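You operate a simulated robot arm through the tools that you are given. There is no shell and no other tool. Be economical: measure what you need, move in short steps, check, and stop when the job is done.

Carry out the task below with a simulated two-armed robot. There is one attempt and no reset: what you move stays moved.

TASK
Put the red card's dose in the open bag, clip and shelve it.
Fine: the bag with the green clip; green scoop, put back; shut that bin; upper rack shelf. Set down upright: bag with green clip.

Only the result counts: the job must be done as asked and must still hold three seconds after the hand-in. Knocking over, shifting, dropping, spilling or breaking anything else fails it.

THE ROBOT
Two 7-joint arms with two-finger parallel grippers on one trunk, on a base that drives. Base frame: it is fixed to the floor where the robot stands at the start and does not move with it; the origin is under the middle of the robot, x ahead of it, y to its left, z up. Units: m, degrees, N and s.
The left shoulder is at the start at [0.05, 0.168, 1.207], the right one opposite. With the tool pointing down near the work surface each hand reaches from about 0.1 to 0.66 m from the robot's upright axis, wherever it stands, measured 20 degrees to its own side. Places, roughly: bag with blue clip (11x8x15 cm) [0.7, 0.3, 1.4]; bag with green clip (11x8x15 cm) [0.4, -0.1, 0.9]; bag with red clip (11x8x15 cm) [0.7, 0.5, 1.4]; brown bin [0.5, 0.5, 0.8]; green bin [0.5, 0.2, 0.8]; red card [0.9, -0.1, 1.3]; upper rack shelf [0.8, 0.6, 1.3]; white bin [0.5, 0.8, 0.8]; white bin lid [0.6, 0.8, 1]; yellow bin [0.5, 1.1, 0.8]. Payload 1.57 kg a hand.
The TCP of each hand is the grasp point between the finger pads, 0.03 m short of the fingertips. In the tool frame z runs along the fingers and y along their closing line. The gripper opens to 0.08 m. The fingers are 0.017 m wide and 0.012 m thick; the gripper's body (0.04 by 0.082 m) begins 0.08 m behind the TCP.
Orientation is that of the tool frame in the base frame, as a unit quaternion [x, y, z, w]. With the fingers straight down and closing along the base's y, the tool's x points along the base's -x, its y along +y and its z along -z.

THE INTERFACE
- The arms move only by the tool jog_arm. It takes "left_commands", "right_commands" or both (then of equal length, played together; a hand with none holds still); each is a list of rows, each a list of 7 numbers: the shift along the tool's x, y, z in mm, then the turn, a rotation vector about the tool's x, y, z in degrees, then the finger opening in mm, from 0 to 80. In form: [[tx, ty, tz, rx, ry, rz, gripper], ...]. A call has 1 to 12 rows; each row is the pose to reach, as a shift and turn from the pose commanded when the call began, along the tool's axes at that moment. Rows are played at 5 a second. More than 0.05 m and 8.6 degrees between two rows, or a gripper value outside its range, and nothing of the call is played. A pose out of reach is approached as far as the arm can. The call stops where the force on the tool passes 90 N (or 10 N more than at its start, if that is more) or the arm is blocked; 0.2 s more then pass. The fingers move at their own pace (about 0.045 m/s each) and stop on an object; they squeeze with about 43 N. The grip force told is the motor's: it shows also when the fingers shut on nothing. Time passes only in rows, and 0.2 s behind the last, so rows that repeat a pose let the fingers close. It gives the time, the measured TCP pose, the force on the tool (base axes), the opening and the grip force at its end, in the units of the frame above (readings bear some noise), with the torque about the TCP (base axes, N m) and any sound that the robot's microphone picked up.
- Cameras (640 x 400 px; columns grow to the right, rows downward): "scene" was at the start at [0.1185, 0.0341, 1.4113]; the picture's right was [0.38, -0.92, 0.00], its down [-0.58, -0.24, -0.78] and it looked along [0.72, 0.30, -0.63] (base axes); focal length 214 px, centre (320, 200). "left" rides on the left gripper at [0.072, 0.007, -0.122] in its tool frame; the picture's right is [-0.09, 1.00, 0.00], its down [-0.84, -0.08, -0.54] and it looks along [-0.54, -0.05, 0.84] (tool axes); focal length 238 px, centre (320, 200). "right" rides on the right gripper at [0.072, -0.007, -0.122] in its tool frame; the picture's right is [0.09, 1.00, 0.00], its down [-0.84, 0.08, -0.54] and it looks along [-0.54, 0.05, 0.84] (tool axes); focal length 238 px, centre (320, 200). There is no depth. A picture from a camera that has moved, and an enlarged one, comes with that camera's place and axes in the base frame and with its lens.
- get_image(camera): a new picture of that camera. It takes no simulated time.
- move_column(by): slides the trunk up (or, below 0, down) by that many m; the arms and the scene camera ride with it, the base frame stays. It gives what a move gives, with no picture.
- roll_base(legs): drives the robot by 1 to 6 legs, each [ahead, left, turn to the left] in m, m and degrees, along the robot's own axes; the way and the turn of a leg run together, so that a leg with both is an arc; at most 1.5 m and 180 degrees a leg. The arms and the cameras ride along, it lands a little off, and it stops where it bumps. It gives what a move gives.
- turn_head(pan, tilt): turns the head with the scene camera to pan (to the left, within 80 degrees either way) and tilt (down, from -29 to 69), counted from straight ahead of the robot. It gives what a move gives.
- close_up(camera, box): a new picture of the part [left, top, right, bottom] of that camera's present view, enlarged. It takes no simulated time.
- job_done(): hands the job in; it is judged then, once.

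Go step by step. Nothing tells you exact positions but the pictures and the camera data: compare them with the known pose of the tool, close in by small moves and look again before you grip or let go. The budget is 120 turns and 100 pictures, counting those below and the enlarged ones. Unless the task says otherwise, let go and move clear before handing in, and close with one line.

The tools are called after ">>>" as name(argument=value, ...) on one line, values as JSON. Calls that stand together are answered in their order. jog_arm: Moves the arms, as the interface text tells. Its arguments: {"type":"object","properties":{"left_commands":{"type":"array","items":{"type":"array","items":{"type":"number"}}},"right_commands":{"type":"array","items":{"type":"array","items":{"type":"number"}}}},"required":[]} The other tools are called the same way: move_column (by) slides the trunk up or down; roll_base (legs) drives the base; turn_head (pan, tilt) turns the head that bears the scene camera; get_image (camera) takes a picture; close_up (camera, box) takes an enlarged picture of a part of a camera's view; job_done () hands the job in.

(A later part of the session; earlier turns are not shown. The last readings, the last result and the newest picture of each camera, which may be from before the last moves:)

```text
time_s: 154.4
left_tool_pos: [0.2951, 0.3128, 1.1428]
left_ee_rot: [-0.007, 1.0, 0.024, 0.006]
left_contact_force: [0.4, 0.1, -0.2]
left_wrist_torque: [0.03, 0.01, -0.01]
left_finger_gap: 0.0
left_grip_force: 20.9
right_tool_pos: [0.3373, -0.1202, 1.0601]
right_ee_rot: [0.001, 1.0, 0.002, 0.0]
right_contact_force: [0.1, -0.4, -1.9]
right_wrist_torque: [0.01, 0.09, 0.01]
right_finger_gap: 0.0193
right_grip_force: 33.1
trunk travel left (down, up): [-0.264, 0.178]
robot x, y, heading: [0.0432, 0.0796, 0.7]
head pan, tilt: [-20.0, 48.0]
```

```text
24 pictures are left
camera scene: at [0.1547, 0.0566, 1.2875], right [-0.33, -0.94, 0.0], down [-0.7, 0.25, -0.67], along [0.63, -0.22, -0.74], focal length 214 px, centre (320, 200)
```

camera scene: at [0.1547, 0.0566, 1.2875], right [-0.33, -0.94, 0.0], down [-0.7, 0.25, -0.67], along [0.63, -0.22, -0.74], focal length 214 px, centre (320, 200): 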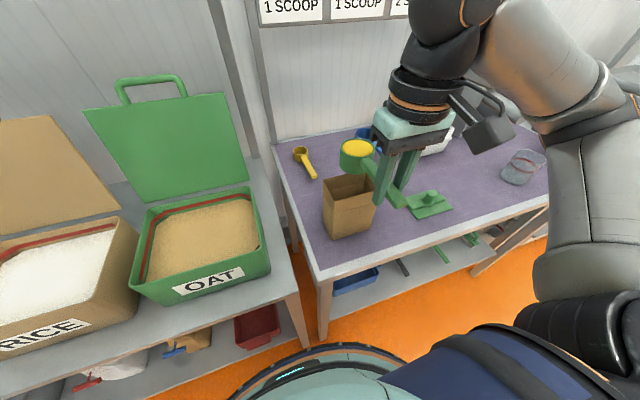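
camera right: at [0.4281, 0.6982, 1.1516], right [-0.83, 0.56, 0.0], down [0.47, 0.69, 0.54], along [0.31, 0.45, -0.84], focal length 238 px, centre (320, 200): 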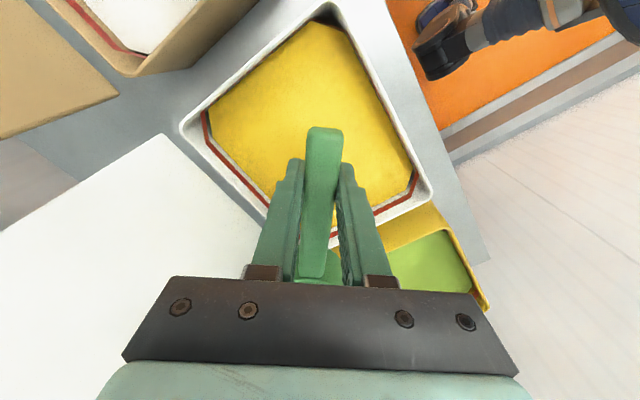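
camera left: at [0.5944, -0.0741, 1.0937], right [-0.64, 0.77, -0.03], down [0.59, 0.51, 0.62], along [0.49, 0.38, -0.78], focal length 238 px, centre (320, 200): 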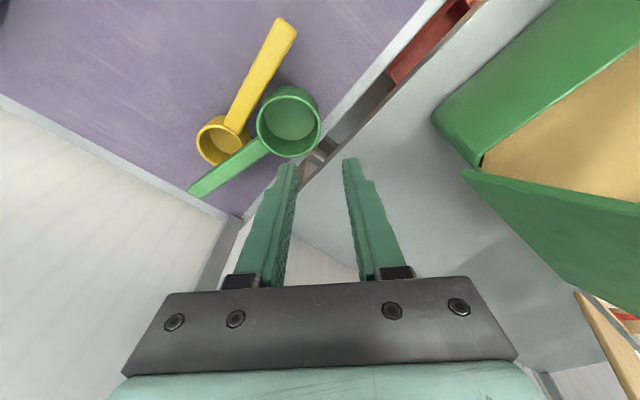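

The scoop sits over the bag's centre. Lower slightly, then roll to pour.

>>> jog_arm(right_commands=[[2, 8, 15, 0, 0, 0, 0], [2, 8, 33, 0, 0, 0, 0], [2, 8, 33, -8, 0, 0, 0], [2, 8, 33, -16, 0, 0, 0], [2, 8, 33, -24, 0, 0, 0], [2, 8, 33, -32, 0, 0, 0], [2, 8, 33, -40, 0, 0, 0], [2, 8, 33, -48, 0, 0, 0], [2, 8, 33, -56, 0, 0, 0], [2, 8, 33, -64, 0, 0, 0], [2, 8, 33, -72, 0, 0, 0], [2, 8, 33, -80, 0, 0, 0]])

>>> jog_arm(right_commands=[[0, 0, 0, -8, 0, 0, 0], [0, 0, 0, -16, 0, 0, 0], [0, 0, 0, -24, 0, 0, 0], [0, 0, 0, -32, 0, 0, 0], [0, 0, 0, -40, 0, 0, 0], [0, 0, 0, -48, 0, 0, 0], [0, 0, 0, -55, 0, 0, 0], [0, 0, 0, -55, 0, 0, 0], [0, 0, 0, -55, 0, 0, 0], [0, 0, 0, -55, 0, 0, 0]])

>>> close_up(camera="scene", box=[260, 110, 460, 260])

```text
time_s: 157.0
left_tool_pos: [0.2945, 0.3138, 1.1441]
left_ee_rot: [-0.007, 1.0, 0.024, 0.006]
left_contact_force: [0.2, -0.3, 0.0]
left_wrist_torque: [-0.02, 0.0, 0.01]
left_finger_gap: 0.0
left_grip_force: 21.1
right_tool_pos: [0.336, -0.1161, 1.0276]
right_ee_rot: [0.006, 0.791, 0.612, 0.005]
right_contact_force: [-0.7, 0.1, -0.5]
right_wrist_torque: [-0.01, 0.06, 0.03]
right_finger_gap: 0.0189
right_grip_force: 33.1
right hand out of reach, approached as far as the arm can: row 12
trunk travel left (down, up): [-0.264, 0.178]
robot x, y, heading: [0.0398, 0.0826, 0.6]
head pan, tilt: [-20.0, 48.0]
```

```text
time_s: 159.2
left_tool_pos: [0.2945, 0.3133, 1.1437]
left_ee_rot: [-0.007, 1.0, 0.023, 0.006]
left_contact_force: [0.4, -0.6, 0.3]
left_wrist_torque: [0.01, 0.01, 0.01]
left_finger_gap: 0.0
left_grip_force: 21.2
right_tool_pos: [0.3069, -0.1854, 1.1037]
right_ee_rot: [0.015, 0.47, 0.882, 0.012]
right_contact_force: [0.3, -0.3, -1.3]
right_wrist_torque: [0.0, 0.04, 0.02]
right_finger_gap: 0.0191
right_grip_force: 33.0
right hand out of reach, approached as far as the arm can: row 1, 2, 3, 4, 5, 6, 7, 8, 9, 10
trunk travel left (down, up): [-0.264, 0.178]
robot x, y, heading: [0.043, 0.0795, 0.6]
head pan, tilt: [-20.0, 48.0]
```

```text
2.67 times, centred on (360, 185) of scene
camera zoom: at [0.1546, 0.0565, 1.2875], right [-0.33, -0.94, 0.0], down [-0.7, 0.25, -0.67], along [0.63, -0.22, -0.74], focal length 572 px, centre (213, 240)
```

zoom: 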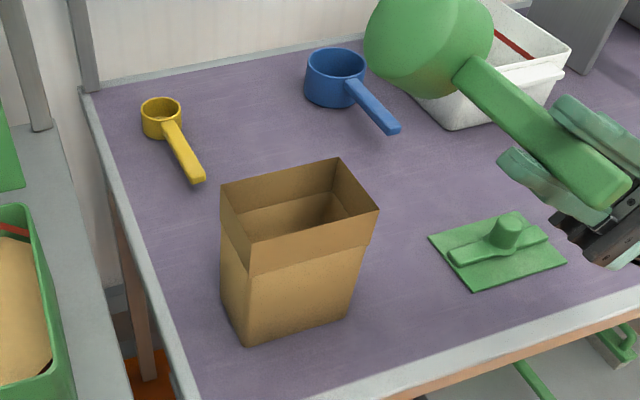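

The arm drifted back toward the end of the roll, though no corn shows on the table. Roll back level and look into the bag.

>>> jog_arm(right_commands=[[0, 0, 0, 8.3, 0, 0, 0], [0, 0, 0, 16.6, 0, 0, 0], [0, 0, 0, 25, 0, 0, 0], [0, 0, 0, 33, 0, 0, 0], [0, 0, 0, 41, 0, 0, 0], [0, 0, 0, 49, 0, 0, 0], [0, 0, 0, 57, 0, 0, 0], [0, 0, 0, 65, 0, 0, 0], [0, 0, 0, 73, 0, 0, 0], [0, 0, 0, 81, 0, 0, 0], [0, 0, 0, 89, 0, 0, 0], [0, 0, 0, 97, 0, 0, 0]])

>>> jog_arm(right_commands=[[0, 0, 0, 8, 0, 0, 0], [0, 0, 0, 16, 0, 0, 0], [0, 0, 0, 22, 0, 0, 0], [0, 0, 0, 27, 0, 0, 0]])

>>> turn_head(pan=-35, tilt=50)

>>> get_image(camera="scene")

>>> get_image(camera="right")

```text
time_s: 161.8
left_tool_pos: [0.296, 0.3131, 1.1415]
left_ee_rot: [-0.008, 1.0, 0.023, 0.006]
left_contact_force: [-0.2, 0.1, -0.4]
left_wrist_torque: [-0.02, 0.01, 0.0]
left_finger_gap: 0.0
left_grip_force: 21.3
right_tool_pos: [0.3084, -0.1811, 1.1009]
right_ee_rot: [0.021, 0.973, 0.232, -0.003]
right_contact_force: [1.1, -0.4, -0.2]
right_wrist_torque: [-0.01, 0.07, 0.01]
right_finger_gap: 0.0191
right_grip_force: 33.1
trunk travel left (down, up): [-0.264, 0.178]
robot x, y, heading: [0.0391, 0.0816, 0.5]
head pan, tilt: [-20.0, 48.0]
```

```text
time_s: 162.8
left_tool_pos: [0.2955, 0.3137, 1.1425]
left_ee_rot: [-0.007, 1.0, 0.023, 0.006]
left_contact_force: [0.6, 0.3, -0.8]
left_wrist_torque: [0.02, -0.03, 0.0]
left_finger_gap: 0.0002
left_grip_force: 21.7
right_tool_pos: [0.3088, -0.1809, 1.1011]
right_ee_rot: [0.018, 1.0, -0.003, -0.007]
right_contact_force: [0.3, 1.0, -0.9]
right_wrist_torque: [-0.02, 0.06, -0.02]
right_finger_gap: 0.0191
right_grip_force: 33.4
trunk travel left (down, up): [-0.264, 0.178]
robot x, y, heading: [0.0456, 0.0818, 0.0]
head pan, tilt: [-20.0, 48.0]
```

```text
time_s: 163.6
left_tool_pos: [0.2946, 0.3122, 1.1429]
left_ee_rot: [-0.007, 1.0, 0.024, 0.006]
left_contact_force: [0.5, -0.9, 0.3]
left_wrist_torque: [0.01, 0.02, 0.03]
left_finger_gap: 0.0001
left_grip_force: 21.6
right_tool_pos: [0.3091, -0.1811, 1.1]
right_ee_rot: [0.018, 1.0, -0.001, -0.008]
right_contact_force: [-0.2, -0.9, -0.9]
right_wrist_torque: [-0.02, 0.03, 0.01]
right_finger_gap: 0.0188
right_grip_force: 33.1
trunk travel left (down, up): [-0.264, 0.178]
robot x, y, heading: [0.0418, 0.0833, 0.4]
head pan, tilt: [-35.0, 50.0]
```

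```text
22 pictures are left
camera scene: at [0.1438, 0.0393, 1.2848], right [-0.57, -0.82, 0.0], down [-0.63, 0.43, -0.64], along [0.53, -0.36, -0.77], focal length 214 px, centre (320, 200)
```

scene: 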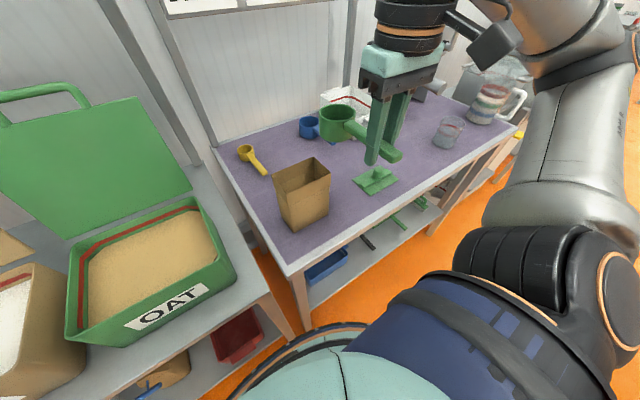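

```text
21 pictures are left
camera right: at [0.2399, -0.1854, 1.224], right [-0.06, 1.0, 0.0], down [0.85, 0.05, 0.53], along [0.53, 0.03, -0.85], focal length 238 px, centre (320, 200)
```

right: 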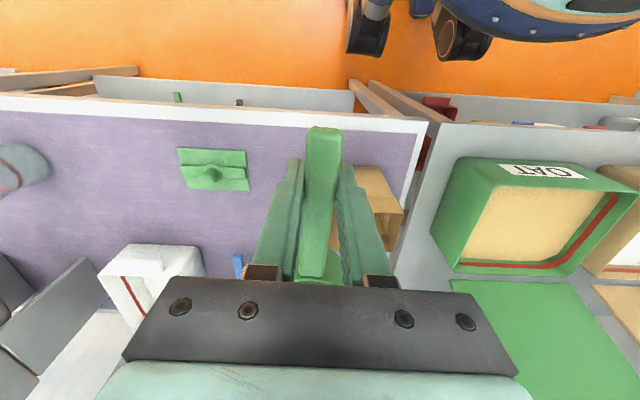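

No spill visible. Now return the scoop home: drive right and turn 35° left so the right shoulder comes forward.

>>> roll_base(legs=[[-0.005, -0.185, 0], [0, 0, 35]])

```text
time_s: 167.5
left_tool_pos: [0.1119, 0.2331, 1.1426]
left_ee_rot: [-0.308, 0.951, 0.025, -0.001]
left_contact_force: [-0.4, -0.5, 0.2]
left_wrist_torque: [0.0, 0.01, 0.0]
left_finger_gap: 0.0001
left_grip_force: 21.3
right_tool_pos: [0.4067, -0.1623, 1.1006]
right_ee_rot: [-0.285, 0.959, -0.004, -0.007]
right_contact_force: [-0.1, 0.5, -0.5]
right_wrist_torque: [-0.03, 0.08, -0.01]
right_finger_gap: 0.019
right_grip_force: 33.0
trunk travel left (down, up): [-0.264, 0.178]
robot x, y, heading: [0.04, -0.1059, 35.8]
head pan, tilt: [-35.0, 50.0]
```

>>> jog_arm(right_commands=[[-27, -30, 0, 0, 0, 6.6, 0], [-54, -59, 0, 0, 0, 13, 0], [-80, -89, 0, 0, 0, 20, 0], [-107, -118, 0, 0, 0, 26.5, 0], [-134, -148, 0, 0, 0, 33.1, 0], [-134, -148, 0, 0, 0, 33.1, 0]])

>>> move_column(by=-0.06)

>>> turn_head(pan=-35, tilt=42)

>>> get_image(camera="scene")

```text
time_s: 168.9
left_tool_pos: [0.1117, 0.2333, 1.1425]
left_ee_rot: [-0.308, 0.951, 0.024, -0.001]
left_contact_force: [-0.1, -0.3, -0.8]
left_wrist_torque: [0.01, -0.01, 0.02]
left_finger_gap: 0.0002
left_grip_force: 21.3
right_tool_pos: [0.6018, -0.2127, 1.0991]
right_ee_rot: [0.001, 1.0, -0.006, -0.005]
right_contact_force: [-0.4, -0.2, -0.6]
right_wrist_torque: [0.03, 0.04, 0.04]
right_finger_gap: 0.0191
right_grip_force: 33.7
trunk travel left (down, up): [-0.264, 0.178]
robot x, y, heading: [0.0357, -0.1089, 35.9]
head pan, tilt: [-35.0, 50.0]
```

```text
time_s: 169.9
left_tool_pos: [0.1119, 0.2332, 1.0827]
left_ee_rot: [-0.309, 0.951, 0.023, -0.001]
left_contact_force: [0.3, -0.7, 0.1]
left_wrist_torque: [-0.03, 0.0, 0.01]
left_finger_gap: 0.0
left_grip_force: 21.1
right_tool_pos: [0.6015, -0.2135, 1.0389]
right_ee_rot: [0.0, 1.0, -0.005, -0.005]
right_contact_force: [0.6, -0.1, -0.5]
right_wrist_torque: [0.01, 0.07, 0.02]
right_finger_gap: 0.0192
right_grip_force: 33.2
trunk travel left (down, up): [-0.204, 0.238]
robot x, y, heading: [0.037, -0.1033, 35.6]
head pan, tilt: [-35.0, 50.0]
```

```text
time_s: 170.6
left_tool_pos: [0.1122, 0.2321, 1.0817]
left_ee_rot: [-0.308, 0.951, 0.024, -0.001]
left_contact_force: [1.2, 0.0, 0.5]
left_wrist_torque: [-0.02, 0.0, 0.02]
left_finger_gap: 0.0
left_grip_force: 21.1
right_tool_pos: [0.6019, -0.2132, 1.0387]
right_ee_rot: [0.001, 1.0, -0.005, -0.006]
right_contact_force: [-0.8, 0.5, -0.9]
right_wrist_torque: [0.01, 0.07, 0.01]
right_finger_gap: 0.0189
right_grip_force: 33.1
trunk travel left (down, up): [-0.204, 0.238]
robot x, y, heading: [0.038, -0.1024, 36.1]
head pan, tilt: [-35.0, 42.0]
```

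```text
20 pictures are left
camera scene: at [0.1531, -0.077, 1.236], right [0.01, -1.0, 0.0], down [-0.67, -0.01, -0.74], along [0.74, 0.01, -0.67], focal length 214 px, centre (320, 200)
```

scene: 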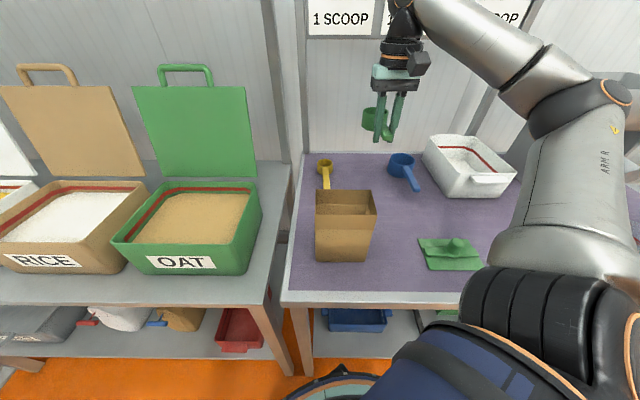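

Clean table. Lower the scoop onto its home spot.

>>> jog_arm(right_commands=[[-25, 0, 30, 0, 0, 0, 0], [-45, 0, 70, 0, 0, 0, 0], [-45, 0, 110, 0, 0, 0, 0], [-45, 0, 145, 0, 0, 0, 0], [-45, 0, 168, 0, 0, 0, 0], [-45, 0, 177, 0, 0, 0, 0], [-45, 0, 181, 0, 0, 0, 0], [-45, 0, 181, 0, 0, 0, 0]])

>>> close_up(camera="scene", box=[300, 110, 460, 230])

```text
time_s: 172.4
left_tool_pos: [0.1104, 0.2334, 1.083]
left_ee_rot: [-0.308, 0.951, 0.023, -0.001]
left_contact_force: [0.1, -0.2, 1.3]
left_wrist_torque: [-0.01, -0.03, 0.04]
left_finger_gap: 0.0001
left_grip_force: 21.0
right_tool_pos: [0.6447, -0.214, 0.8588]
right_ee_rot: [0.0, 1.0, -0.005, -0.004]
right_contact_force: [-2.0, -0.7, 8.3]
right_wrist_torque: [0.11, -0.99, -0.04]
right_finger_gap: 0.0195
right_grip_force: 33.2
trunk travel left (down, up): [-0.204, 0.238]
robot x, y, heading: [0.0389, -0.1005, 35.8]
head pan, tilt: [-35.0, 42.0]
```

```text
3.33 times, centred on (380, 170) of scene
camera zoom: at [0.1519, -0.0769, 1.2363], right [0.01, -1.0, 0.0], down [-0.67, -0.01, -0.74], along [0.74, 0.01, -0.67], focal length 715 px, centre (120, 300)
```

zoom: 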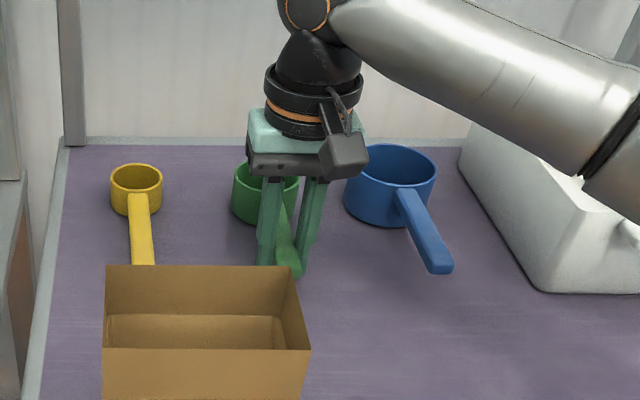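

Scoop touches down at home. Release and lift straight up, then draw back.

>>> jog_arm(right_commands=[[0, 0, 0, 0, 0, 0, 28], [0, 0, 0, 0, 0, 0, 38], [0, 0, -2, 0, 0, 0, 38], [0, 0, -30, 0, 0, 0, 38], [0, 0, -70, 0, 0, 0, 38], [10, 0, -110, 0, 0, 0, 38], [30, 0, -150, 0, 0, 0, 38], [60, 0, -185, 0, 0, 0, 38], [100, 0, -205, 0, 0, 0, 38], [140, 0, -215, 0, 0, 0, 38], [170, 0, -220, 0, 0, 0, 38], [200, 0, -220, 0, 0, 0, 38]])

>>> get_image(camera="right")

```text
time_s: 175.0
left_tool_pos: [0.1114, 0.2337, 1.0816]
left_ee_rot: [-0.308, 0.951, 0.024, -0.002]
left_contact_force: [-0.1, -0.1, -1.1]
left_wrist_torque: [0.0, -0.03, -0.01]
left_finger_gap: 0.0
left_grip_force: 22.1
right_tool_pos: [0.4474, -0.2112, 1.0783]
right_ee_rot: [0.001, 1.0, -0.007, -0.006]
right_contact_force: [-0.5, 0.4, -0.5]
right_wrist_torque: [0.03, 0.01, 0.02]
right_finger_gap: 0.0381
right_grip_force: 0.0
trunk travel left (down, up): [-0.204, 0.238]
robot x, y, heading: [0.034, -0.1018, 35.8]
head pan, tilt: [-35.0, 42.0]
```

```text
18 pictures are left
camera right: at [0.3774, -0.2169, 1.2013], right [-0.09, 1.0, -0.01], down [0.84, 0.08, 0.53], along [0.53, 0.04, -0.85], focal length 238 px, centre (320, 200)
```

right: 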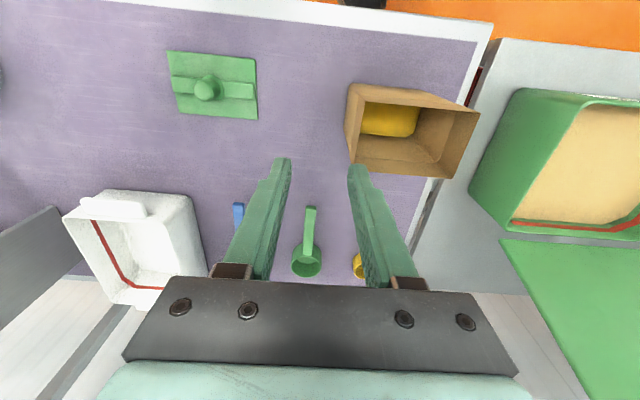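

The corn is in the bag and the green scoop is home. Next the clip: its knob is at (0.433, -0.366); go above it and descend.

>>> jog_arm(right_commands=[[4, -40, 0, 0, 0, 0, 50], [8, -80, 0, 0, 0, 0, 50], [12, -120, 10, 0, 0, 0, 50], [14, -155, 40, 0, 0, 0, 50], [14, -155, 85, 0, 0, 0, 50], [14, -155, 128, 0, 0, 0, 50], [14, -155, 165, 0, 0, 0, 50], [14, -155, 165, 0, 0, 0, 50]])

>>> get_image(camera="right")

```text
time_s: 176.8
left_tool_pos: [0.1113, 0.2326, 1.0829]
left_ee_rot: [-0.308, 0.951, 0.025, -0.001]
left_contact_force: [0.6, 0.5, 0.2]
left_wrist_torque: [-0.02, -0.01, 0.0]
left_finger_gap: 0.0
left_grip_force: 21.4
right_tool_pos: [0.4577, -0.2464, 0.9544]
right_ee_rot: [0.0, 1.0, -0.005, -0.005]
right_contact_force: [-0.2, 0.2, -0.6]
right_wrist_torque: [-0.01, -0.02, 0.01]
right_finger_gap: 0.05
right_grip_force: 0.1
right hand out of reach, approached as far as the arm can: row 1, 2, 3, 4, 5, 6, 7, 8
trunk travel left (down, up): [-0.204, 0.238]
robot x, y, heading: [0.039, -0.1014, 35.7]
head pan, tilt: [-35.0, 42.0]
```

```text
17 pictures are left
camera right: at [0.3891, -0.252, 1.0781], right [-0.09, 1.0, -0.01], down [0.84, 0.08, 0.53], along [0.53, 0.04, -0.85], focal length 238 px, centre (320, 200)
```

right: 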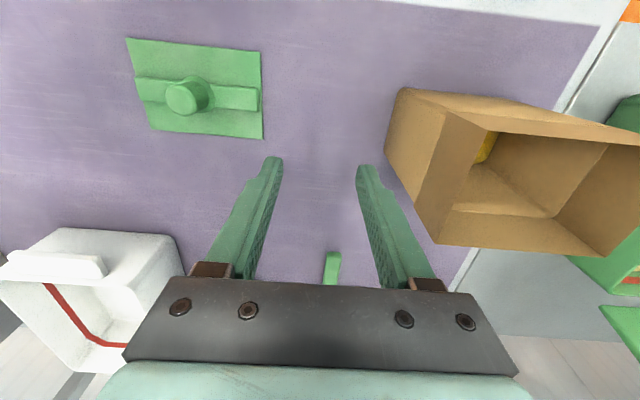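

That spot is too far inward for this heading. Raise the hand, then turn the base straight.

>>> jog_arm(right_commands=[[0, 0, -45, 0, 0, 0, 50], [0, 0, -90, 0, 0, 0, 50], [0, 0, -125, 0, 0, 0, 50]])

```text
time_s: 177.6
left_tool_pos: [0.1113, 0.2332, 1.0824]
left_ee_rot: [-0.308, 0.951, 0.024, -0.001]
left_contact_force: [-0.1, -0.4, -0.4]
left_wrist_torque: [0.03, -0.01, -0.04]
left_finger_gap: 0.0
left_grip_force: 21.4
right_tool_pos: [0.4637, -0.2169, 1.0703]
right_ee_rot: [0.001, 1.0, -0.006, -0.005]
right_contact_force: [0.5, 0.4, -0.1]
right_wrist_torque: [-0.03, -0.01, -0.02]
right_finger_gap: 0.0498
right_grip_force: 0.0
right hand out of reach, approached as far as the arm can: row 1, 2, 3
trunk travel left (down, up): [-0.204, 0.238]
robot x, y, heading: [0.0353, -0.1024, 35.8]
head pan, tilt: [-35.0, 42.0]
```

>>> roll_base(legs=[[0, 0, -35.8], [0, 0.07, 0]])

```text
time_s: 180.6
left_tool_pos: [0.2936, 0.1951, 1.0833]
left_ee_rot: [-0.001, 1.0, 0.023, 0.006]
left_contact_force: [0.5, 0.5, 0.5]
left_wrist_torque: [-0.04, 0.0, -0.01]
left_finger_gap: 0.0003
left_grip_force: 21.4
right_tool_pos: [0.3158, -0.3761, 1.0697]
right_ee_rot: [0.308, 0.951, -0.004, -0.007]
right_contact_force: [0.3, -0.2, -0.1]
right_wrist_torque: [0.0, -0.03, 0.02]
right_finger_gap: 0.0502
right_grip_force: 0.0
trunk travel left (down, up): [-0.204, 0.238]
robot x, y, heading: [0.0414, -0.0301, -0.3]
head pan, tilt: [-35.0, 42.0]
```

>>> jog_arm(right_commands=[[-18, 15, 0, 0, 0, -7.2, 50], [-36, 31, 0, 0, 0, -14.4, 50], [-53, 46, 0, 0, 0, -21.6, 50], [-71, 61, 20, 0, 0, -28.8, 50], [-89, 77, 60, 0, 0, -35.9, 50], [-89, 77, 105, 0, 0, -35.9, 50], [-89, 77, 150, 0, 0, -35.9, 50], [-89, 77, 150, 0, 0, -35.9, 50]])

>>> get_image(camera="right")

```text
time_s: 182.4
left_tool_pos: [0.294, 0.1957, 1.0828]
left_ee_rot: [-0.001, 1.0, 0.024, 0.005]
left_contact_force: [0.1, 0.2, 1.0]
left_wrist_torque: [0.01, 0.0, -0.01]
left_finger_gap: 0.0
left_grip_force: 21.7
right_tool_pos: [0.4308, -0.3653, 0.9168]
right_ee_rot: [0.0, 1.0, -0.001, -0.007]
right_contact_force: [-0.1, 0.5, -0.2]
right_wrist_torque: [-0.02, -0.01, -0.02]
right_finger_gap: 0.05
right_grip_force: 0.0
trunk travel left (down, up): [-0.204, 0.238]
robot x, y, heading: [0.039, -0.0319, -0.4]
head pan, tilt: [-35.0, 42.0]
```

```text
16 pictures are left
camera right: at [0.3623, -0.373, 1.0408], right [-0.09, 1.0, 0.0], down [0.84, 0.08, 0.53], along [0.53, 0.05, -0.85], focal length 238 px, centre (320, 200)
```

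right: 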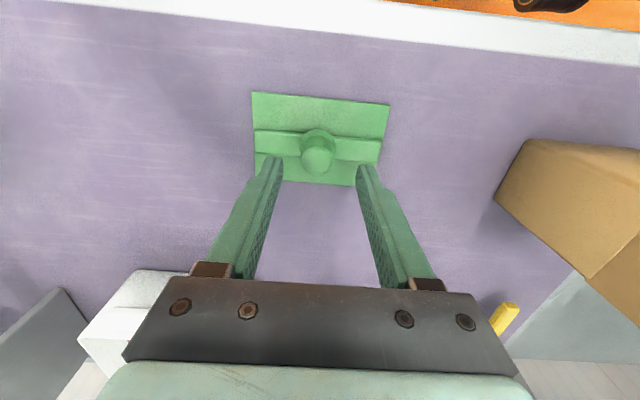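

Knob centred within 4 mm. Descend to z≈0.868 and grip it.

>>> jog_arm(right_commands=[[1, -3.5, 25, 0, 0, 0, 50], [1, -3.5, 42, 0, 0, 0, 50], [1, -3.5, 49, 0, 0, 0, 50], [1, -3.5, 49, 0, 0, 0, 20], [1, -3.5, 49, 0, 0, 0, 5], [1, -3.5, 49, 0, 0, 0, 5], [1, -3.5, 49, 0, 0, 0, 5]])

```text
time_s: 184.0
left_tool_pos: [0.295, 0.1955, 1.0825]
left_ee_rot: [-0.001, 1.0, 0.024, 0.006]
left_contact_force: [0.8, -0.3, 0.1]
left_wrist_torque: [-0.01, -0.02, 0.02]
left_finger_gap: 0.0
left_grip_force: 21.4
right_tool_pos: [0.4285, -0.3712, 0.8698]
right_ee_rot: [0.0, 1.0, 0.0, -0.008]
right_contact_force: [-0.1, 0.4, 1.9]
right_wrist_torque: [0.12, -0.05, 0.01]
right_finger_gap: 0.024
right_grip_force: 35.0
trunk travel left (down, up): [-0.204, 0.238]
robot x, y, heading: [0.038, -0.0303, -0.2]
head pan, tilt: [-35.0, 42.0]
```

Gripped (24 mm). Lift and carry it over the bag's centre (0.444, -0.123).

>>> jog_arm(right_commands=[[0, 0, -40, 0, 0, 0, 5], [0, 0, -85, 0, 0, 0, 5], [0, 0, -130, 0, 0, 0, 5], [0, 5, -175, 0, 0, 0, 5], [0, 40, -205, 0, 0, 0, 5], [-3, 85, -210, 0, 0, 0, 5], [-6, 130, -210, 0, 0, 0, 5], [-9, 170, -210, 0, 0, 0, 5], [-12, 210, -210, 0, 0, 0, 5], [-15, 248, -210, 0, 0, 0, 5], [-15, 248, -210, 0, 0, 0, 5]])

>>> turn_head(pan=-10, tilt=30)

>>> get_image(camera="scene")

```text
time_s: 186.4
left_tool_pos: [0.293, 0.1961, 1.0824]
left_ee_rot: [-0.001, 1.0, 0.024, 0.006]
left_contact_force: [0.4, 0.0, 0.0]
left_wrist_torque: [-0.02, 0.03, 0.03]
left_finger_gap: 0.0
left_grip_force: 21.6
right_tool_pos: [0.4468, -0.1224, 1.0793]
right_ee_rot: [0.0, 1.0, 0.0, -0.008]
right_contact_force: [-0.3, -0.4, 0.3]
right_wrist_torque: [0.02, 0.01, 0.03]
right_finger_gap: 0.0239
right_grip_force: 36.3
trunk travel left (down, up): [-0.204, 0.238]
robot x, y, heading: [0.0375, -0.0333, -0.0]
head pan, tilt: [-35.0, 42.0]
```

```text
time_s: 187.2
left_tool_pos: [0.2932, 0.195, 1.083]
left_ee_rot: [-0.002, 1.0, 0.024, 0.007]
left_contact_force: [-0.3, -0.3, 0.3]
left_wrist_torque: [0.0, -0.04, 0.01]
left_finger_gap: 0.0002
left_grip_force: 21.0
right_tool_pos: [0.4459, -0.1226, 1.0774]
right_ee_rot: [0.0, 1.0, -0.001, -0.007]
right_contact_force: [-0.6, 0.2, -0.3]
right_wrist_torque: [0.01, 0.0, 0.04]
right_finger_gap: 0.0244
right_grip_force: 36.2
trunk travel left (down, up): [-0.204, 0.238]
robot x, y, heading: [0.0378, -0.0313, 0.0]
head pan, tilt: [-10.0, 30.0]
```

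```text
15 pictures are left
camera scene: at [0.1662, -0.0482, 1.2543], right [-0.18, -0.98, 0.0], down [-0.49, 0.09, -0.87], along [0.85, -0.15, -0.5], focal length 214 px, centre (320, 200)
```

scene: 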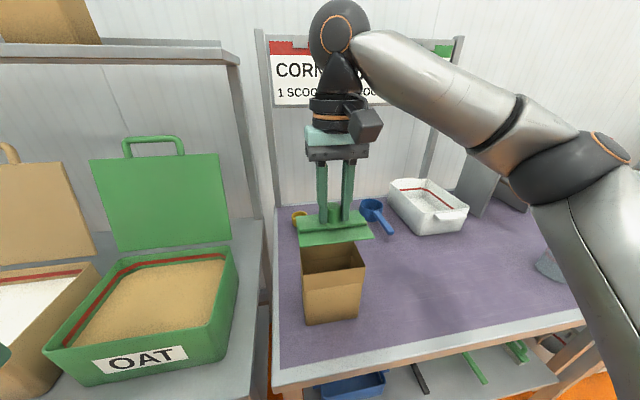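

Well centred. Lower onto the bag in small steps.

>>> jog_arm(right_commands=[[2, 0, 20, 0, 0, 0, 5], [2, 0, 38, 0, 0, 0, 5], [2, 0, 46, 0, 0, 0, 5], [2, 0, 52, 0, 0, 0, 5], [2, 0, 56, 0, 0, 0, 5], [2, 0, 56, 0, 0, 0, 5]])

>>> close_up(camera="scene", box=[260, 170, 410, 340])

```text
time_s: 188.7
left_tool_pos: [0.2943, 0.1952, 1.0833]
left_ee_rot: [-0.001, 1.0, 0.023, 0.006]
left_contact_force: [0.0, -0.7, 0.0]
left_wrist_torque: [0.0, 0.02, 0.02]
left_finger_gap: 0.0
left_grip_force: 21.6
right_tool_pos: [0.4444, -0.1226, 1.023]
right_ee_rot: [0.0, 1.0, -0.001, -0.008]
right_contact_force: [0.2, 0.2, -0.5]
right_wrist_torque: [0.01, -0.02, 0.0]
right_finger_gap: 0.0242
right_grip_force: 36.3
trunk travel left (down, up): [-0.204, 0.238]
robot x, y, heading: [0.0373, -0.0338, -0.2]
head pan, tilt: [-10.0, 30.0]
```

```text
2.35 times, centred on (335, 255) of scene
camera zoom: at [0.1662, -0.0482, 1.2543], right [-0.18, -0.98, 0.0], down [-0.49, 0.09, -0.87], along [0.85, -0.15, -0.5], focal length 505 px, centre (285, 71)
```

zoom: 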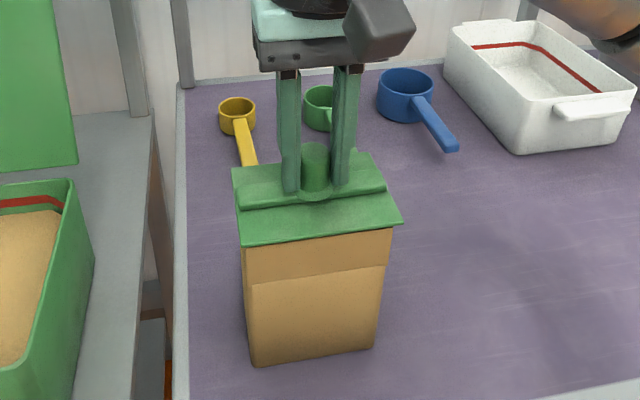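

Nearly touching and well aligned. Press on gently.

>>> jog_arm(right_commands=[[0, 0, 3, 0, 0, 0, 5], [0, 0, 6, 0, 0, 0, 5], [0, 0, 9, 0, 0, 0, 5], [0, 0, 11, 0, 0, 0, 5], [0, 0, 11, 0, 0, 0, 5]])

```text
time_s: 189.8
left_tool_pos: [0.2925, 0.1963, 1.083]
left_ee_rot: [-0.001, 1.0, 0.023, 0.007]
left_contact_force: [1.0, -0.2, 0.0]
left_wrist_torque: [-0.02, 0.07, 0.0]
left_finger_gap: 0.0
left_grip_force: 21.0
right_tool_pos: [0.4418, -0.122, 1.0157]
right_ee_rot: [0.0, 1.0, 0.001, -0.002]
right_contact_force: [6.7, -3.9, 44.8]
right_wrist_torque: [-0.67, -0.58, -0.06]
right_finger_gap: 0.0243
right_grip_force: 36.1
trunk travel left (down, up): [-0.204, 0.238]
robot x, y, heading: [0.0358, -0.0323, -0.0]
head pan, tilt: [-10.0, 30.0]
```

>>> jog_arm(right_commands=[[0, 0, 3, 0, 0, 0, 5], [0, 0, 5, 0, 0, 0, 5], [0, 0, 5, 0, 0, 0, 5], [0, 0, 5, 0, 0, 0, 5]])

>>> close_up(camera="scene", box=[260, 170, 410, 340])

```text
time_s: 190.8
left_tool_pos: [0.2916, 0.1959, 1.0834]
left_ee_rot: [0.0, 1.0, 0.023, 0.008]
left_contact_force: [0.3, -0.8, 0.2]
left_wrist_torque: [0.02, -0.01, 0.01]
left_finger_gap: 0.0
left_grip_force: 21.1
right_tool_pos: [0.442, -0.1213, 1.0115]
right_ee_rot: [-0.001, 1.0, 0.001, -0.002]
right_contact_force: [2.8, -6.0, 49.3]
right_wrist_torque: [-1.33, -0.3, -0.07]
right_finger_gap: 0.0239
right_grip_force: 36.1
trunk travel left (down, up): [-0.204, 0.238]
robot x, y, heading: [0.0378, -0.032, -0.1]
head pan, tilt: [-10.0, 30.0]
```

```text
2.35 times, centred on (335, 255) of scene
camera zoom: at [0.1634, -0.0481, 1.2549], right [-0.18, -0.98, 0.0], down [-0.49, 0.09, -0.87], along [0.85, -0.15, -0.5], focal length 505 px, centre (285, 71)
```

zoom: 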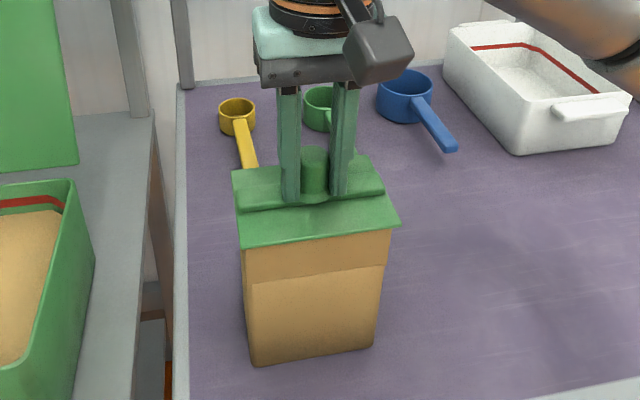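

Lift 15 mm to test whether the clip has latched on the bag.

>>> jog_arm(right_commands=[[0, 0, -8, 0, 0, 0, 5], [0, 0, -16, 0, 0, 0, 5], [0, 0, -24, 0, 0, 0, 5], [0, 0, -24, 0, 0, 0, 5]])

>>> close_up(camera="scene", box=[260, 170, 410, 340])

```text
time_s: 191.8
left_tool_pos: [0.2944, 0.1952, 1.0824]
left_ee_rot: [0.0, 1.0, 0.024, 0.006]
left_contact_force: [-1.2, -0.3, 0.5]
left_wrist_torque: [-0.01, 0.01, 0.01]
left_finger_gap: 0.0001
left_grip_force: 20.7
right_tool_pos: [0.4441, -0.1211, 1.0299]
right_ee_rot: [-0.001, 1.0, -0.002, -0.009]
right_contact_force: [0.3, -0.1, -0.3]
right_wrist_torque: [-0.01, -0.01, -0.01]
right_finger_gap: 0.0241
right_grip_force: 36.3
trunk travel left (down, up): [-0.204, 0.238]
robot x, y, heading: [0.0349, -0.0311, 0.2]
head pan, tilt: [-10.0, 30.0]
```

```text
2.35 times, centred on (335, 255) of scene
camera zoom: at [0.1662, -0.0482, 1.2543], right [-0.18, -0.98, 0.0], down [-0.49, 0.09, -0.87], along [0.85, -0.15, -0.5], focal length 505 px, centre (285, 71)
```

zoom: 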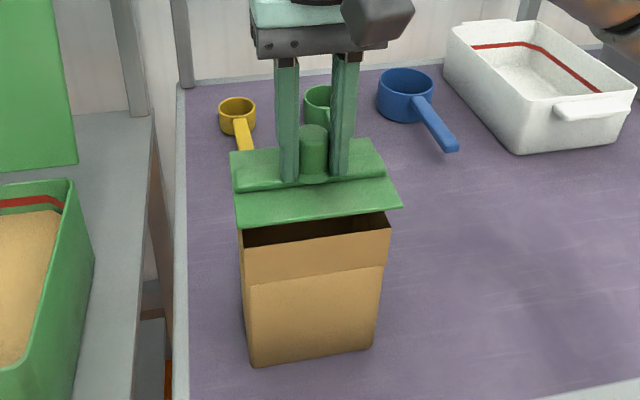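

Not latched yet. The bag's centre is about 5 mm further left and forward, so shift accordingly and press harder.

>>> jog_arm(right_commands=[[-5, 6, 0, 0, 0.9, 0, 5], [-5, 6, 10, 0, 0.9, 0, 5], [-5, 6, 15, 0, 0.9, 0, 5], [-5, 6, 19, 0, 0.9, 0, 5], [-5, 6, 22, 0, 0.9, 0, 5], [-5, 6, 24, 0, 0.9, 0, 5], [-5, 6, 26, 0, 0.9, 0, 5], [-5, 6, 26, 0, 0.9, 0, 5]])

```text
time_s: 193.7
left_tool_pos: [0.2928, 0.1952, 1.0842]
left_ee_rot: [-0.001, 1.0, 0.023, 0.008]
left_contact_force: [-0.8, -0.1, 0.3]
left_wrist_torque: [-0.01, 0.01, 0.02]
left_finger_gap: 0.0003
left_grip_force: 21.0
right_tool_pos: [0.4474, -0.115, 1.0113]
right_ee_rot: [0.001, 1.0, 0.003, -0.008]
right_contact_force: [8.0, -4.1, 53.5]
right_wrist_torque: [-0.76, -0.83, 0.05]
right_finger_gap: 0.0243
right_grip_force: 36.2
trunk travel left (down, up): [-0.204, 0.238]
robot x, y, heading: [0.0338, -0.031, -0.3]
head pan, tilt: [-10.0, 30.0]
```

>>> jog_arm(right_commands=[[0, 0, 3, 0, 0, 0, 5], [0, 0, 6, 0, 0, 0, 5], [0, 0, 8, 0, 0, 0, 5], [0, 0, 8, 0, 0, 0, 5], [0, 0, 8, 0, 0, 0, 5]])

```text
time_s: 194.4
left_tool_pos: [0.2925, 0.195, 1.0815]
left_ee_rot: [0.0, 1.0, 0.023, 0.007]
left_contact_force: [0.7, 0.3, 0.5]
left_wrist_torque: [-0.03, -0.02, -0.02]
left_finger_gap: 0.0
left_grip_force: 22.0
right_tool_pos: [0.4468, -0.1146, 1.0125]
right_ee_rot: [-0.001, 1.0, 0.005, -0.001]
right_contact_force: [-4.3, -1.4, 28.5]
right_wrist_torque: [-1.06, 1.17, 0.02]
right_finger_gap: 0.0244
right_grip_force: 35.9
trunk travel left (down, up): [-0.204, 0.238]
robot x, y, heading: [0.0361, -0.0328, 0.0]
head pan, tilt: [-10.0, 30.0]
stopped in row 3 (right hand): the force on the tool passed its limit at 92 N (the readings are from after the stop); the commanded pose is now the measured one
```

Pressed up to 92 N; now lift a little to see if it holds.

>>> jog_arm(right_commands=[[0, 0, -8, 0, 0, 0, 5], [0, 0, -16, 0, 0, 0, 5], [0, 0, -22, 0, 0, 0, 5], [0, 0, -22, 0, 0, 0, 5]])

>>> close_up(camera="scene", box=[260, 170, 410, 340])

```text
time_s: 195.4
left_tool_pos: [0.2947, 0.1952, 1.0816]
left_ee_rot: [-0.001, 1.0, 0.023, 0.007]
left_contact_force: [-0.9, 0.0, -0.7]
left_wrist_torque: [0.0, -0.02, 0.01]
left_finger_gap: 0.0
left_grip_force: 21.3
right_tool_pos: [0.4492, -0.1156, 1.0293]
right_ee_rot: [0.0, 1.0, 0.005, -0.005]
right_contact_force: [-0.6, 0.5, -0.2]
right_wrist_torque: [-0.02, 0.01, -0.02]
right_finger_gap: 0.0245
right_grip_force: 35.9
trunk travel left (down, up): [-0.204, 0.238]
robot x, y, heading: [0.0372, -0.035, -0.2]
head pan, tilt: [-10.0, 30.0]
```

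```text
2.35 times, centred on (335, 255) of scene
camera zoom: at [0.1664, -0.0483, 1.2543], right [-0.18, -0.98, 0.0], down [-0.49, 0.09, -0.87], along [0.85, -0.15, -0.5], focal length 505 px, centre (285, 71)
```

zoom: 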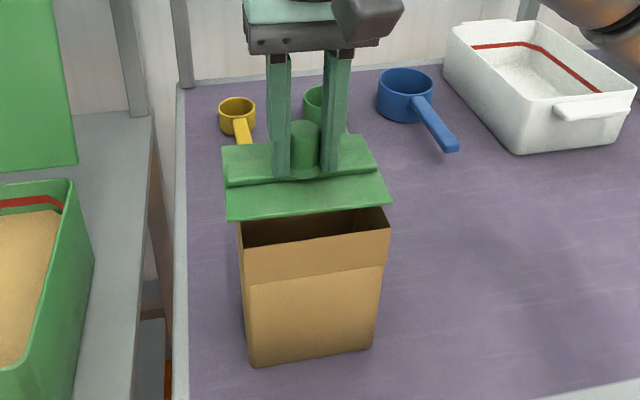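

The first lateral position was the better one. Re-align to (0.446, -0.121) and press firmly and hold.

>>> jog_arm(right_commands=[[3, -5.5, 0, -0.5, 0.5, 0, 5], [3, -5.5, 10, -0.5, 0.5, 0, 5], [3, -5.5, 16, -0.5, 0.5, 0, 5], [3, -5.5, 20, -0.5, 0.5, 0, 5], [3, -5.5, 23, -0.5, 0.5, 0, 5], [3, -5.5, 25, -0.5, 0.5, 0, 5], [3, -5.5, 27, -0.5, 0.5, 0, 5], [3, -5.5, 28, -0.5, 0.5, 0, 5], [3, -5.5, 29, -0.5, 0.5, 0, 5], [3, -5.5, 29, -0.5, 0.5, 0, 5], [3, -5.5, 29, -0.5, 0.5, 0, 5]])

```text
time_s: 197.8
left_tool_pos: [0.2921, 0.1966, 1.0832]
left_ee_rot: [-0.001, 1.0, 0.022, 0.008]
left_contact_force: [0.3, 0.4, -0.4]
left_wrist_torque: [0.0, 0.02, -0.03]
left_finger_gap: 0.0
left_grip_force: 21.6
right_tool_pos: [0.4437, -0.1194, 1.0112]
right_ee_rot: [0.0, 1.0, 0.015, 0.002]
right_contact_force: [10.1, -8.3, 69.8]
right_wrist_torque: [-2.22, -0.29, 0.03]
right_finger_gap: 0.0246
right_grip_force: 36.5
trunk travel left (down, up): [-0.204, 0.238]
robot x, y, heading: [0.0377, -0.036, -0.3]
head pan, tilt: [-10.0, 30.0]
```

Still no click. I'll release the clip here and look at how it sits.

>>> jog_arm(right_commands=[[0, 0, -5, 0, 0, 0, 5], [0, 0, -5, 0, 0, 0, 35], [0, 0, -5, 0, 0, 0, 45], [0, 0, -5, 0, 0, 0, 45], [0, 0, -30, 0, 0, 0, 45], [0, 0, -65, 0, 0, 0, 45], [0, 0, -100, 0, 0, 0, 45]])

>>> close_up(camera="scene", box=[260, 170, 410, 340])

```text
time_s: 199.4
left_tool_pos: [0.2934, 0.1963, 1.0822]
left_ee_rot: [-0.001, 1.0, 0.022, 0.006]
left_contact_force: [-0.7, -0.3, 0.0]
left_wrist_torque: [0.0, 0.02, -0.01]
left_finger_gap: 0.0001
left_grip_force: 21.5
right_tool_pos: [0.4482, -0.1232, 1.1028]
right_ee_rot: [-0.001, 1.0, 0.009, -0.009]
right_contact_force: [0.0, -0.6, -0.1]
right_wrist_torque: [-0.01, 0.01, -0.02]
right_finger_gap: 0.0448
right_grip_force: 0.1
trunk travel left (down, up): [-0.204, 0.238]
robot x, y, heading: [0.036, -0.0346, -0.2]
head pan, tilt: [-10.0, 30.0]
```

```text
2.35 times, centred on (335, 255) of scene
camera zoom: at [0.1658, -0.0481, 1.2543], right [-0.18, -0.98, 0.0], down [-0.49, 0.09, -0.87], along [0.85, -0.15, -0.5], focal length 505 px, centre (285, 71)
```

zoom: 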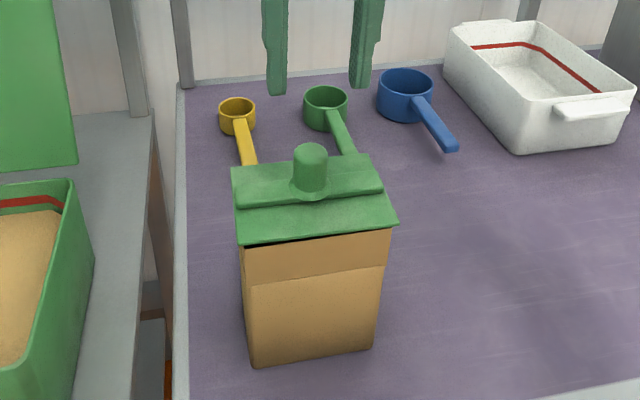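

The clip sits on the bag but slightly proud. I'll press straight down on the knob's top with closed fingers.

>>> jog_arm(right_commands=[[-1, 2, 0, -1, 1, 0, 0], [-1, 2, 10, -1, 1, 0, 0], [-1, 2, 35, -1, 1, 0, 0], [-1, 2, 50, -1, 1, 0, 0], [-1, 2, 56, -1, 1, 0, 0], [-1, 2, 60, -1, 1, 0, 0], [-1, 2, 63, -1, 1, 0, 0], [-1, 2, 66, -1, 1, 0, 0], [-1, 2, 69, -1, 1, 0, 0], [-1, 2, 71, -1, 1, 0, 0], [-1, 2, 71, -1, 1, 0, 0]])

```text
time_s: 202.0
left_tool_pos: [0.2935, 0.196, 1.0811]
left_ee_rot: [0.0, 1.0, 0.022, 0.007]
left_contact_force: [0.4, -0.5, 0.3]
left_wrist_torque: [-0.01, -0.02, -0.03]
left_finger_gap: 0.0
left_grip_force: 21.5
right_tool_pos: [0.4471, -0.1189, 1.0435]
right_ee_rot: [-0.001, 1.0, 0.03, 0.001]
right_contact_force: [-4.4, -2.4, 24.8]
right_wrist_torque: [-0.2, 0.11, -0.01]
right_finger_gap: 0.0
right_grip_force: 20.7
trunk travel left (down, up): [-0.204, 0.238]
robot x, y, heading: [0.041, -0.036, -0.3]
head pan, tilt: [-10.0, 30.0]
stopped in row 11 (right hand): the force on the tool passed its limit at 90 N (the readings are from after the stop); the commanded pose is now the measured one
```

>>> jog_arm(right_commands=[[0, 0, -20, 0, 0, 0, 0], [0, 0, -50, 0, 0, 0, 0], [0, 0, -80, 3.4, 0, 0, 0]])

>>> close_up(camera="scene", box=[260, 170, 410, 340])

```text
time_s: 202.8
left_tool_pos: [0.2936, 0.1958, 1.0834]
left_ee_rot: [-0.001, 1.0, 0.023, 0.006]
left_contact_force: [0.0, -0.2, -0.6]
left_wrist_torque: [0.0, -0.04, 0.04]
left_finger_gap: 0.0
left_grip_force: 21.1
right_tool_pos: [0.4483, -0.1229, 1.1216]
right_ee_rot: [0.0, 1.0, -0.002, -0.003]
right_contact_force: [0.2, 0.1, -1.3]
right_wrist_torque: [0.02, 0.0, 0.01]
right_finger_gap: 0.0003
right_grip_force: 21.2
trunk travel left (down, up): [-0.204, 0.238]
robot x, y, heading: [0.038, -0.0338, -0.3]
head pan, tilt: [-10.0, 30.0]
```

```text
2.35 times, centred on (335, 255) of scene
camera zoom: at [0.1658, -0.048, 1.2543], right [-0.18, -0.98, 0.0], down [-0.49, 0.09, -0.87], along [0.85, -0.15, -0.5], focal length 505 px, centre (285, 71)
```

zoom: 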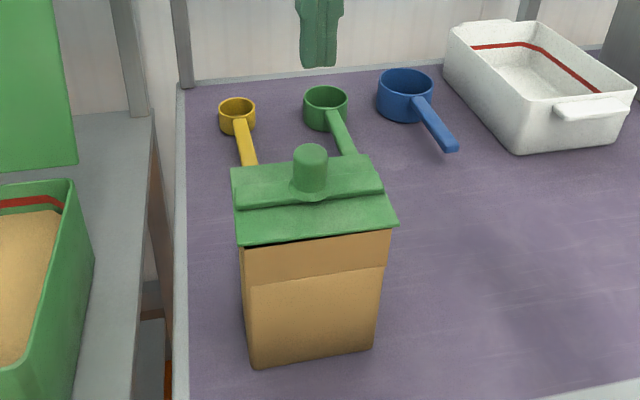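

No change. The plate's front edge is flush with the bag's front instead of overhanging it, so it sits about 5 mm too far back; I'll regrip, shift it 5 mm toward me and press level.

>>> jog_arm(right_commands=[[0, 2, 30, 0, 0, 0, 45], [0, 2, 70, 0, 0, 0, 45], [0, 2, 100, 0, 0, 0, 45], [0, 2, 100, 0, 0, 0, 20], [0, 2, 100, 0, 0, 0, 5], [0, 2, 100, 0, 0, 0, 5], [0, 2, 92, 0, 0, 0, 5], [5, 2, 92, 0, 0, 0, 5], [5, 2, 98, 0, 0, 0, 5], [5, 2, 104, 0, 0, 0, 5], [5, 2, 108, 0, 0, 0, 5], [5, 2, 108, 0, 0, 0, 5]])

```text
time_s: 205.4
left_tool_pos: [0.2927, 0.1954, 1.0837]
left_ee_rot: [0.0, 1.0, 0.023, 0.007]
left_contact_force: [1.1, 0.0, -1.5]
left_wrist_torque: [0.02, -0.01, 0.0]
left_finger_gap: 0.0001
left_grip_force: 21.5
right_tool_pos: [0.4423, -0.1223, 1.0194]
right_ee_rot: [0.001, 1.0, 0.0, 0.003]
right_contact_force: [4.4, -4.7, 44.6]
right_wrist_torque: [-0.61, -0.42, -0.02]
right_finger_gap: 0.0239
right_grip_force: 36.2
trunk travel left (down, up): [-0.204, 0.238]
robot x, y, heading: [0.0404, -0.0343, -0.2]
head pan, tilt: [-10.0, 30.0]
```

>>> jog_arm(right_commands=[[0, 0, 2, 0, 0, 0, 5], [0, 0, 4, 0, 0, 0, 5], [0, 0, 6, 0, 0, 0, 5], [0, 0, 7, 0, 0, 0, 5], [0, 0, 7, 0, 0, 0, 5], [0, 0, 7, 0, 0, 0, 5]])

>>> jog_arm(right_commands=[[0, 0, -6, 0, 0, 0, 5], [0, 0, -14, 0, 0, 0, 5], [0, 0, -20, 0, 0, 0, 5], [0, 0, -24, 0, 0, 0, 5], [0, 0, -24, 0, 0, 0, 5]])

>>> close_up(camera="scene", box=[260, 170, 410, 340])

```text
time_s: 206.8
left_tool_pos: [0.293, 0.1942, 1.0834]
left_ee_rot: [0.0, 1.0, 0.023, 0.007]
left_contact_force: [-0.3, -0.6, -0.1]
left_wrist_torque: [-0.02, -0.02, 0.02]
left_finger_gap: 0.0
left_grip_force: 21.2
right_tool_pos: [0.4419, -0.1214, 1.0114]
right_ee_rot: [0.0, 1.0, -0.001, 0.002]
right_contact_force: [2.6, -4.5, 40.0]
right_wrist_torque: [-0.65, -0.46, 0.02]
right_finger_gap: 0.0242
right_grip_force: 36.0
trunk travel left (down, up): [-0.204, 0.238]
robot x, y, heading: [0.0386, -0.0358, -0.3]
head pan, tilt: [-10.0, 30.0]
```

```text
time_s: 208.0
left_tool_pos: [0.2953, 0.1951, 1.0832]
left_ee_rot: [0.0, 1.0, 0.022, 0.006]
left_contact_force: [-0.4, 0.1, 0.2]
left_wrist_torque: [-0.01, 0.01, 0.02]
left_finger_gap: 0.0002
left_grip_force: 21.3
right_tool_pos: [0.444, -0.1225, 1.031]
right_ee_rot: [0.0, 1.0, -0.002, -0.005]
right_contact_force: [0.0, 0.7, -0.3]
right_wrist_torque: [-0.01, -0.01, 0.03]
right_finger_gap: 0.0244
right_grip_force: 35.7
trunk travel left (down, up): [-0.204, 0.238]
robot x, y, heading: [0.0395, -0.0343, -0.0]
head pan, tilt: [-10.0, 30.0]
```

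```text
2.35 times, centred on (335, 255) of scene
camera zoom: at [0.1664, -0.0484, 1.2543], right [-0.18, -0.98, 0.0], down [-0.49, 0.09, -0.87], along [0.85, -0.15, -0.5], focal length 505 px, centre (285, 71)
```

zoom: 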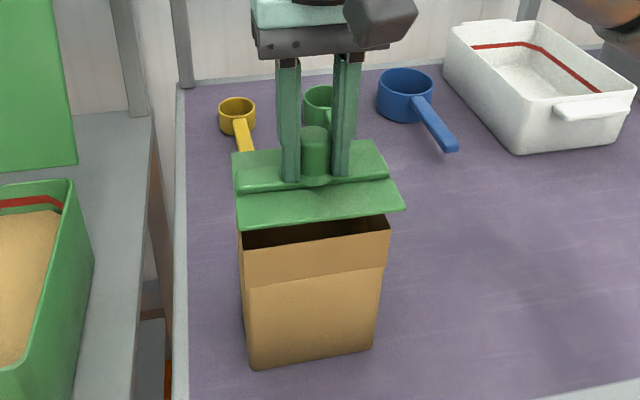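

Still lifting free. In the camera the plate's front edge is still not ahead of the bag's front, so shift 6 mm more toward me and 2 mm left, set it down, release and check.

>>> jog_arm(right_commands=[[6, 2, 0, 0, 0.5, 0, 5], [6, 2, 8, 0, 0.5, 0, 5], [6, 2, 14, 0, 0.5, 0, 5], [6, 2, 18, 0, 0.5, 0, 5], [6, 2, 22, 0, 0.5, 0, 5], [6, 2, 22, 0, 0.5, 0, 5], [6, 2, 16, 0, 0.5, 0, 35], [6, 2, 16, 0, 0.5, 0, 45], [6, 2, 16, 0, 0.5, 0, 45], [6, 2, -20, 0, 0.5, 0, 45], [6, 2, -60, 0, 0.5, 0, 45], [6, 2, -75, 0, 0.5, 0, 0]])

>>> close_up(camera="scene", box=[285, 210, 385, 340])

```text
time_s: 210.6
left_tool_pos: [0.294, 0.1947, 1.0831]
left_ee_rot: [0.0, 1.0, 0.022, 0.006]
left_contact_force: [-0.2, 0.0, 0.0]
left_wrist_torque: [-0.01, 0.01, 0.0]
left_finger_gap: 0.0
left_grip_force: 20.6
right_tool_pos: [0.4377, -0.1206, 1.1076]
right_ee_rot: [0.001, 1.0, -0.003, -0.007]
right_contact_force: [-0.2, -0.7, -0.2]
right_wrist_torque: [0.0, 0.03, 0.03]
right_finger_gap: 0.0108
right_grip_force: 0.3
trunk travel left (down, up): [-0.204, 0.238]
robot x, y, heading: [0.0373, -0.0375, -0.2]
head pan, tilt: [-10.0, 30.0]
heard: snap
```

```text
3.08 times, centred on (335, 275) of scene
camera zoom: at [0.1663, -0.0483, 1.2543], right [-0.18, -0.98, 0.0], down [-0.49, 0.09, -0.87], along [0.85, -0.15, -0.5], focal length 660 px, centre (274, -31)
```

zoom: 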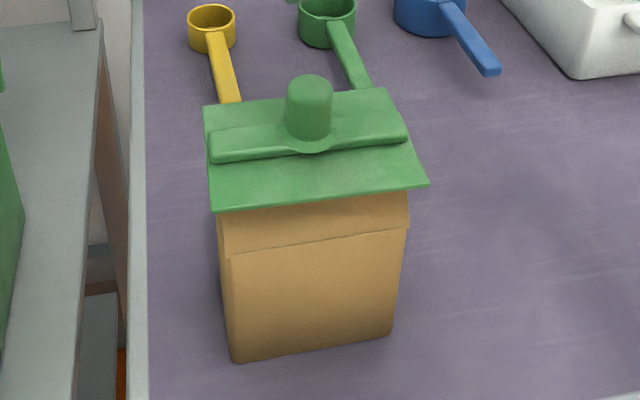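

A snap was heard and the bag is now folded shut under the clip. For shelving I'll grip the knob with horizontal fingers; first back away and turn 40° left.

>>> roll_base(legs=[[-0.21, 0, 0], [0, -0.056, 0], [0, 0, 40]])

```text
time_s: 214.8
left_tool_pos: [-0.1169, 0.2502, 1.0823]
left_ee_rot: [-0.339, 0.94, 0.024, -0.002]
left_contact_force: [-0.5, -0.8, 0.4]
left_wrist_torque: [0.0, -0.01, -0.02]
left_finger_gap: 0.0001
left_grip_force: 21.5
right_tool_pos: [0.1951, 0.0993, 1.1077]
right_ee_rot: [-0.339, 0.941, -0.005, -0.006]
right_contact_force: [-0.3, -0.2, -0.8]
right_wrist_torque: [0.0, -0.01, 0.02]
right_finger_gap: 0.0003
right_grip_force: 20.9
trunk travel left (down, up): [-0.204, 0.238]
robot x, y, heading: [-0.1655, -0.0902, 39.4]
head pan, tilt: [-10.0, 30.0]
```

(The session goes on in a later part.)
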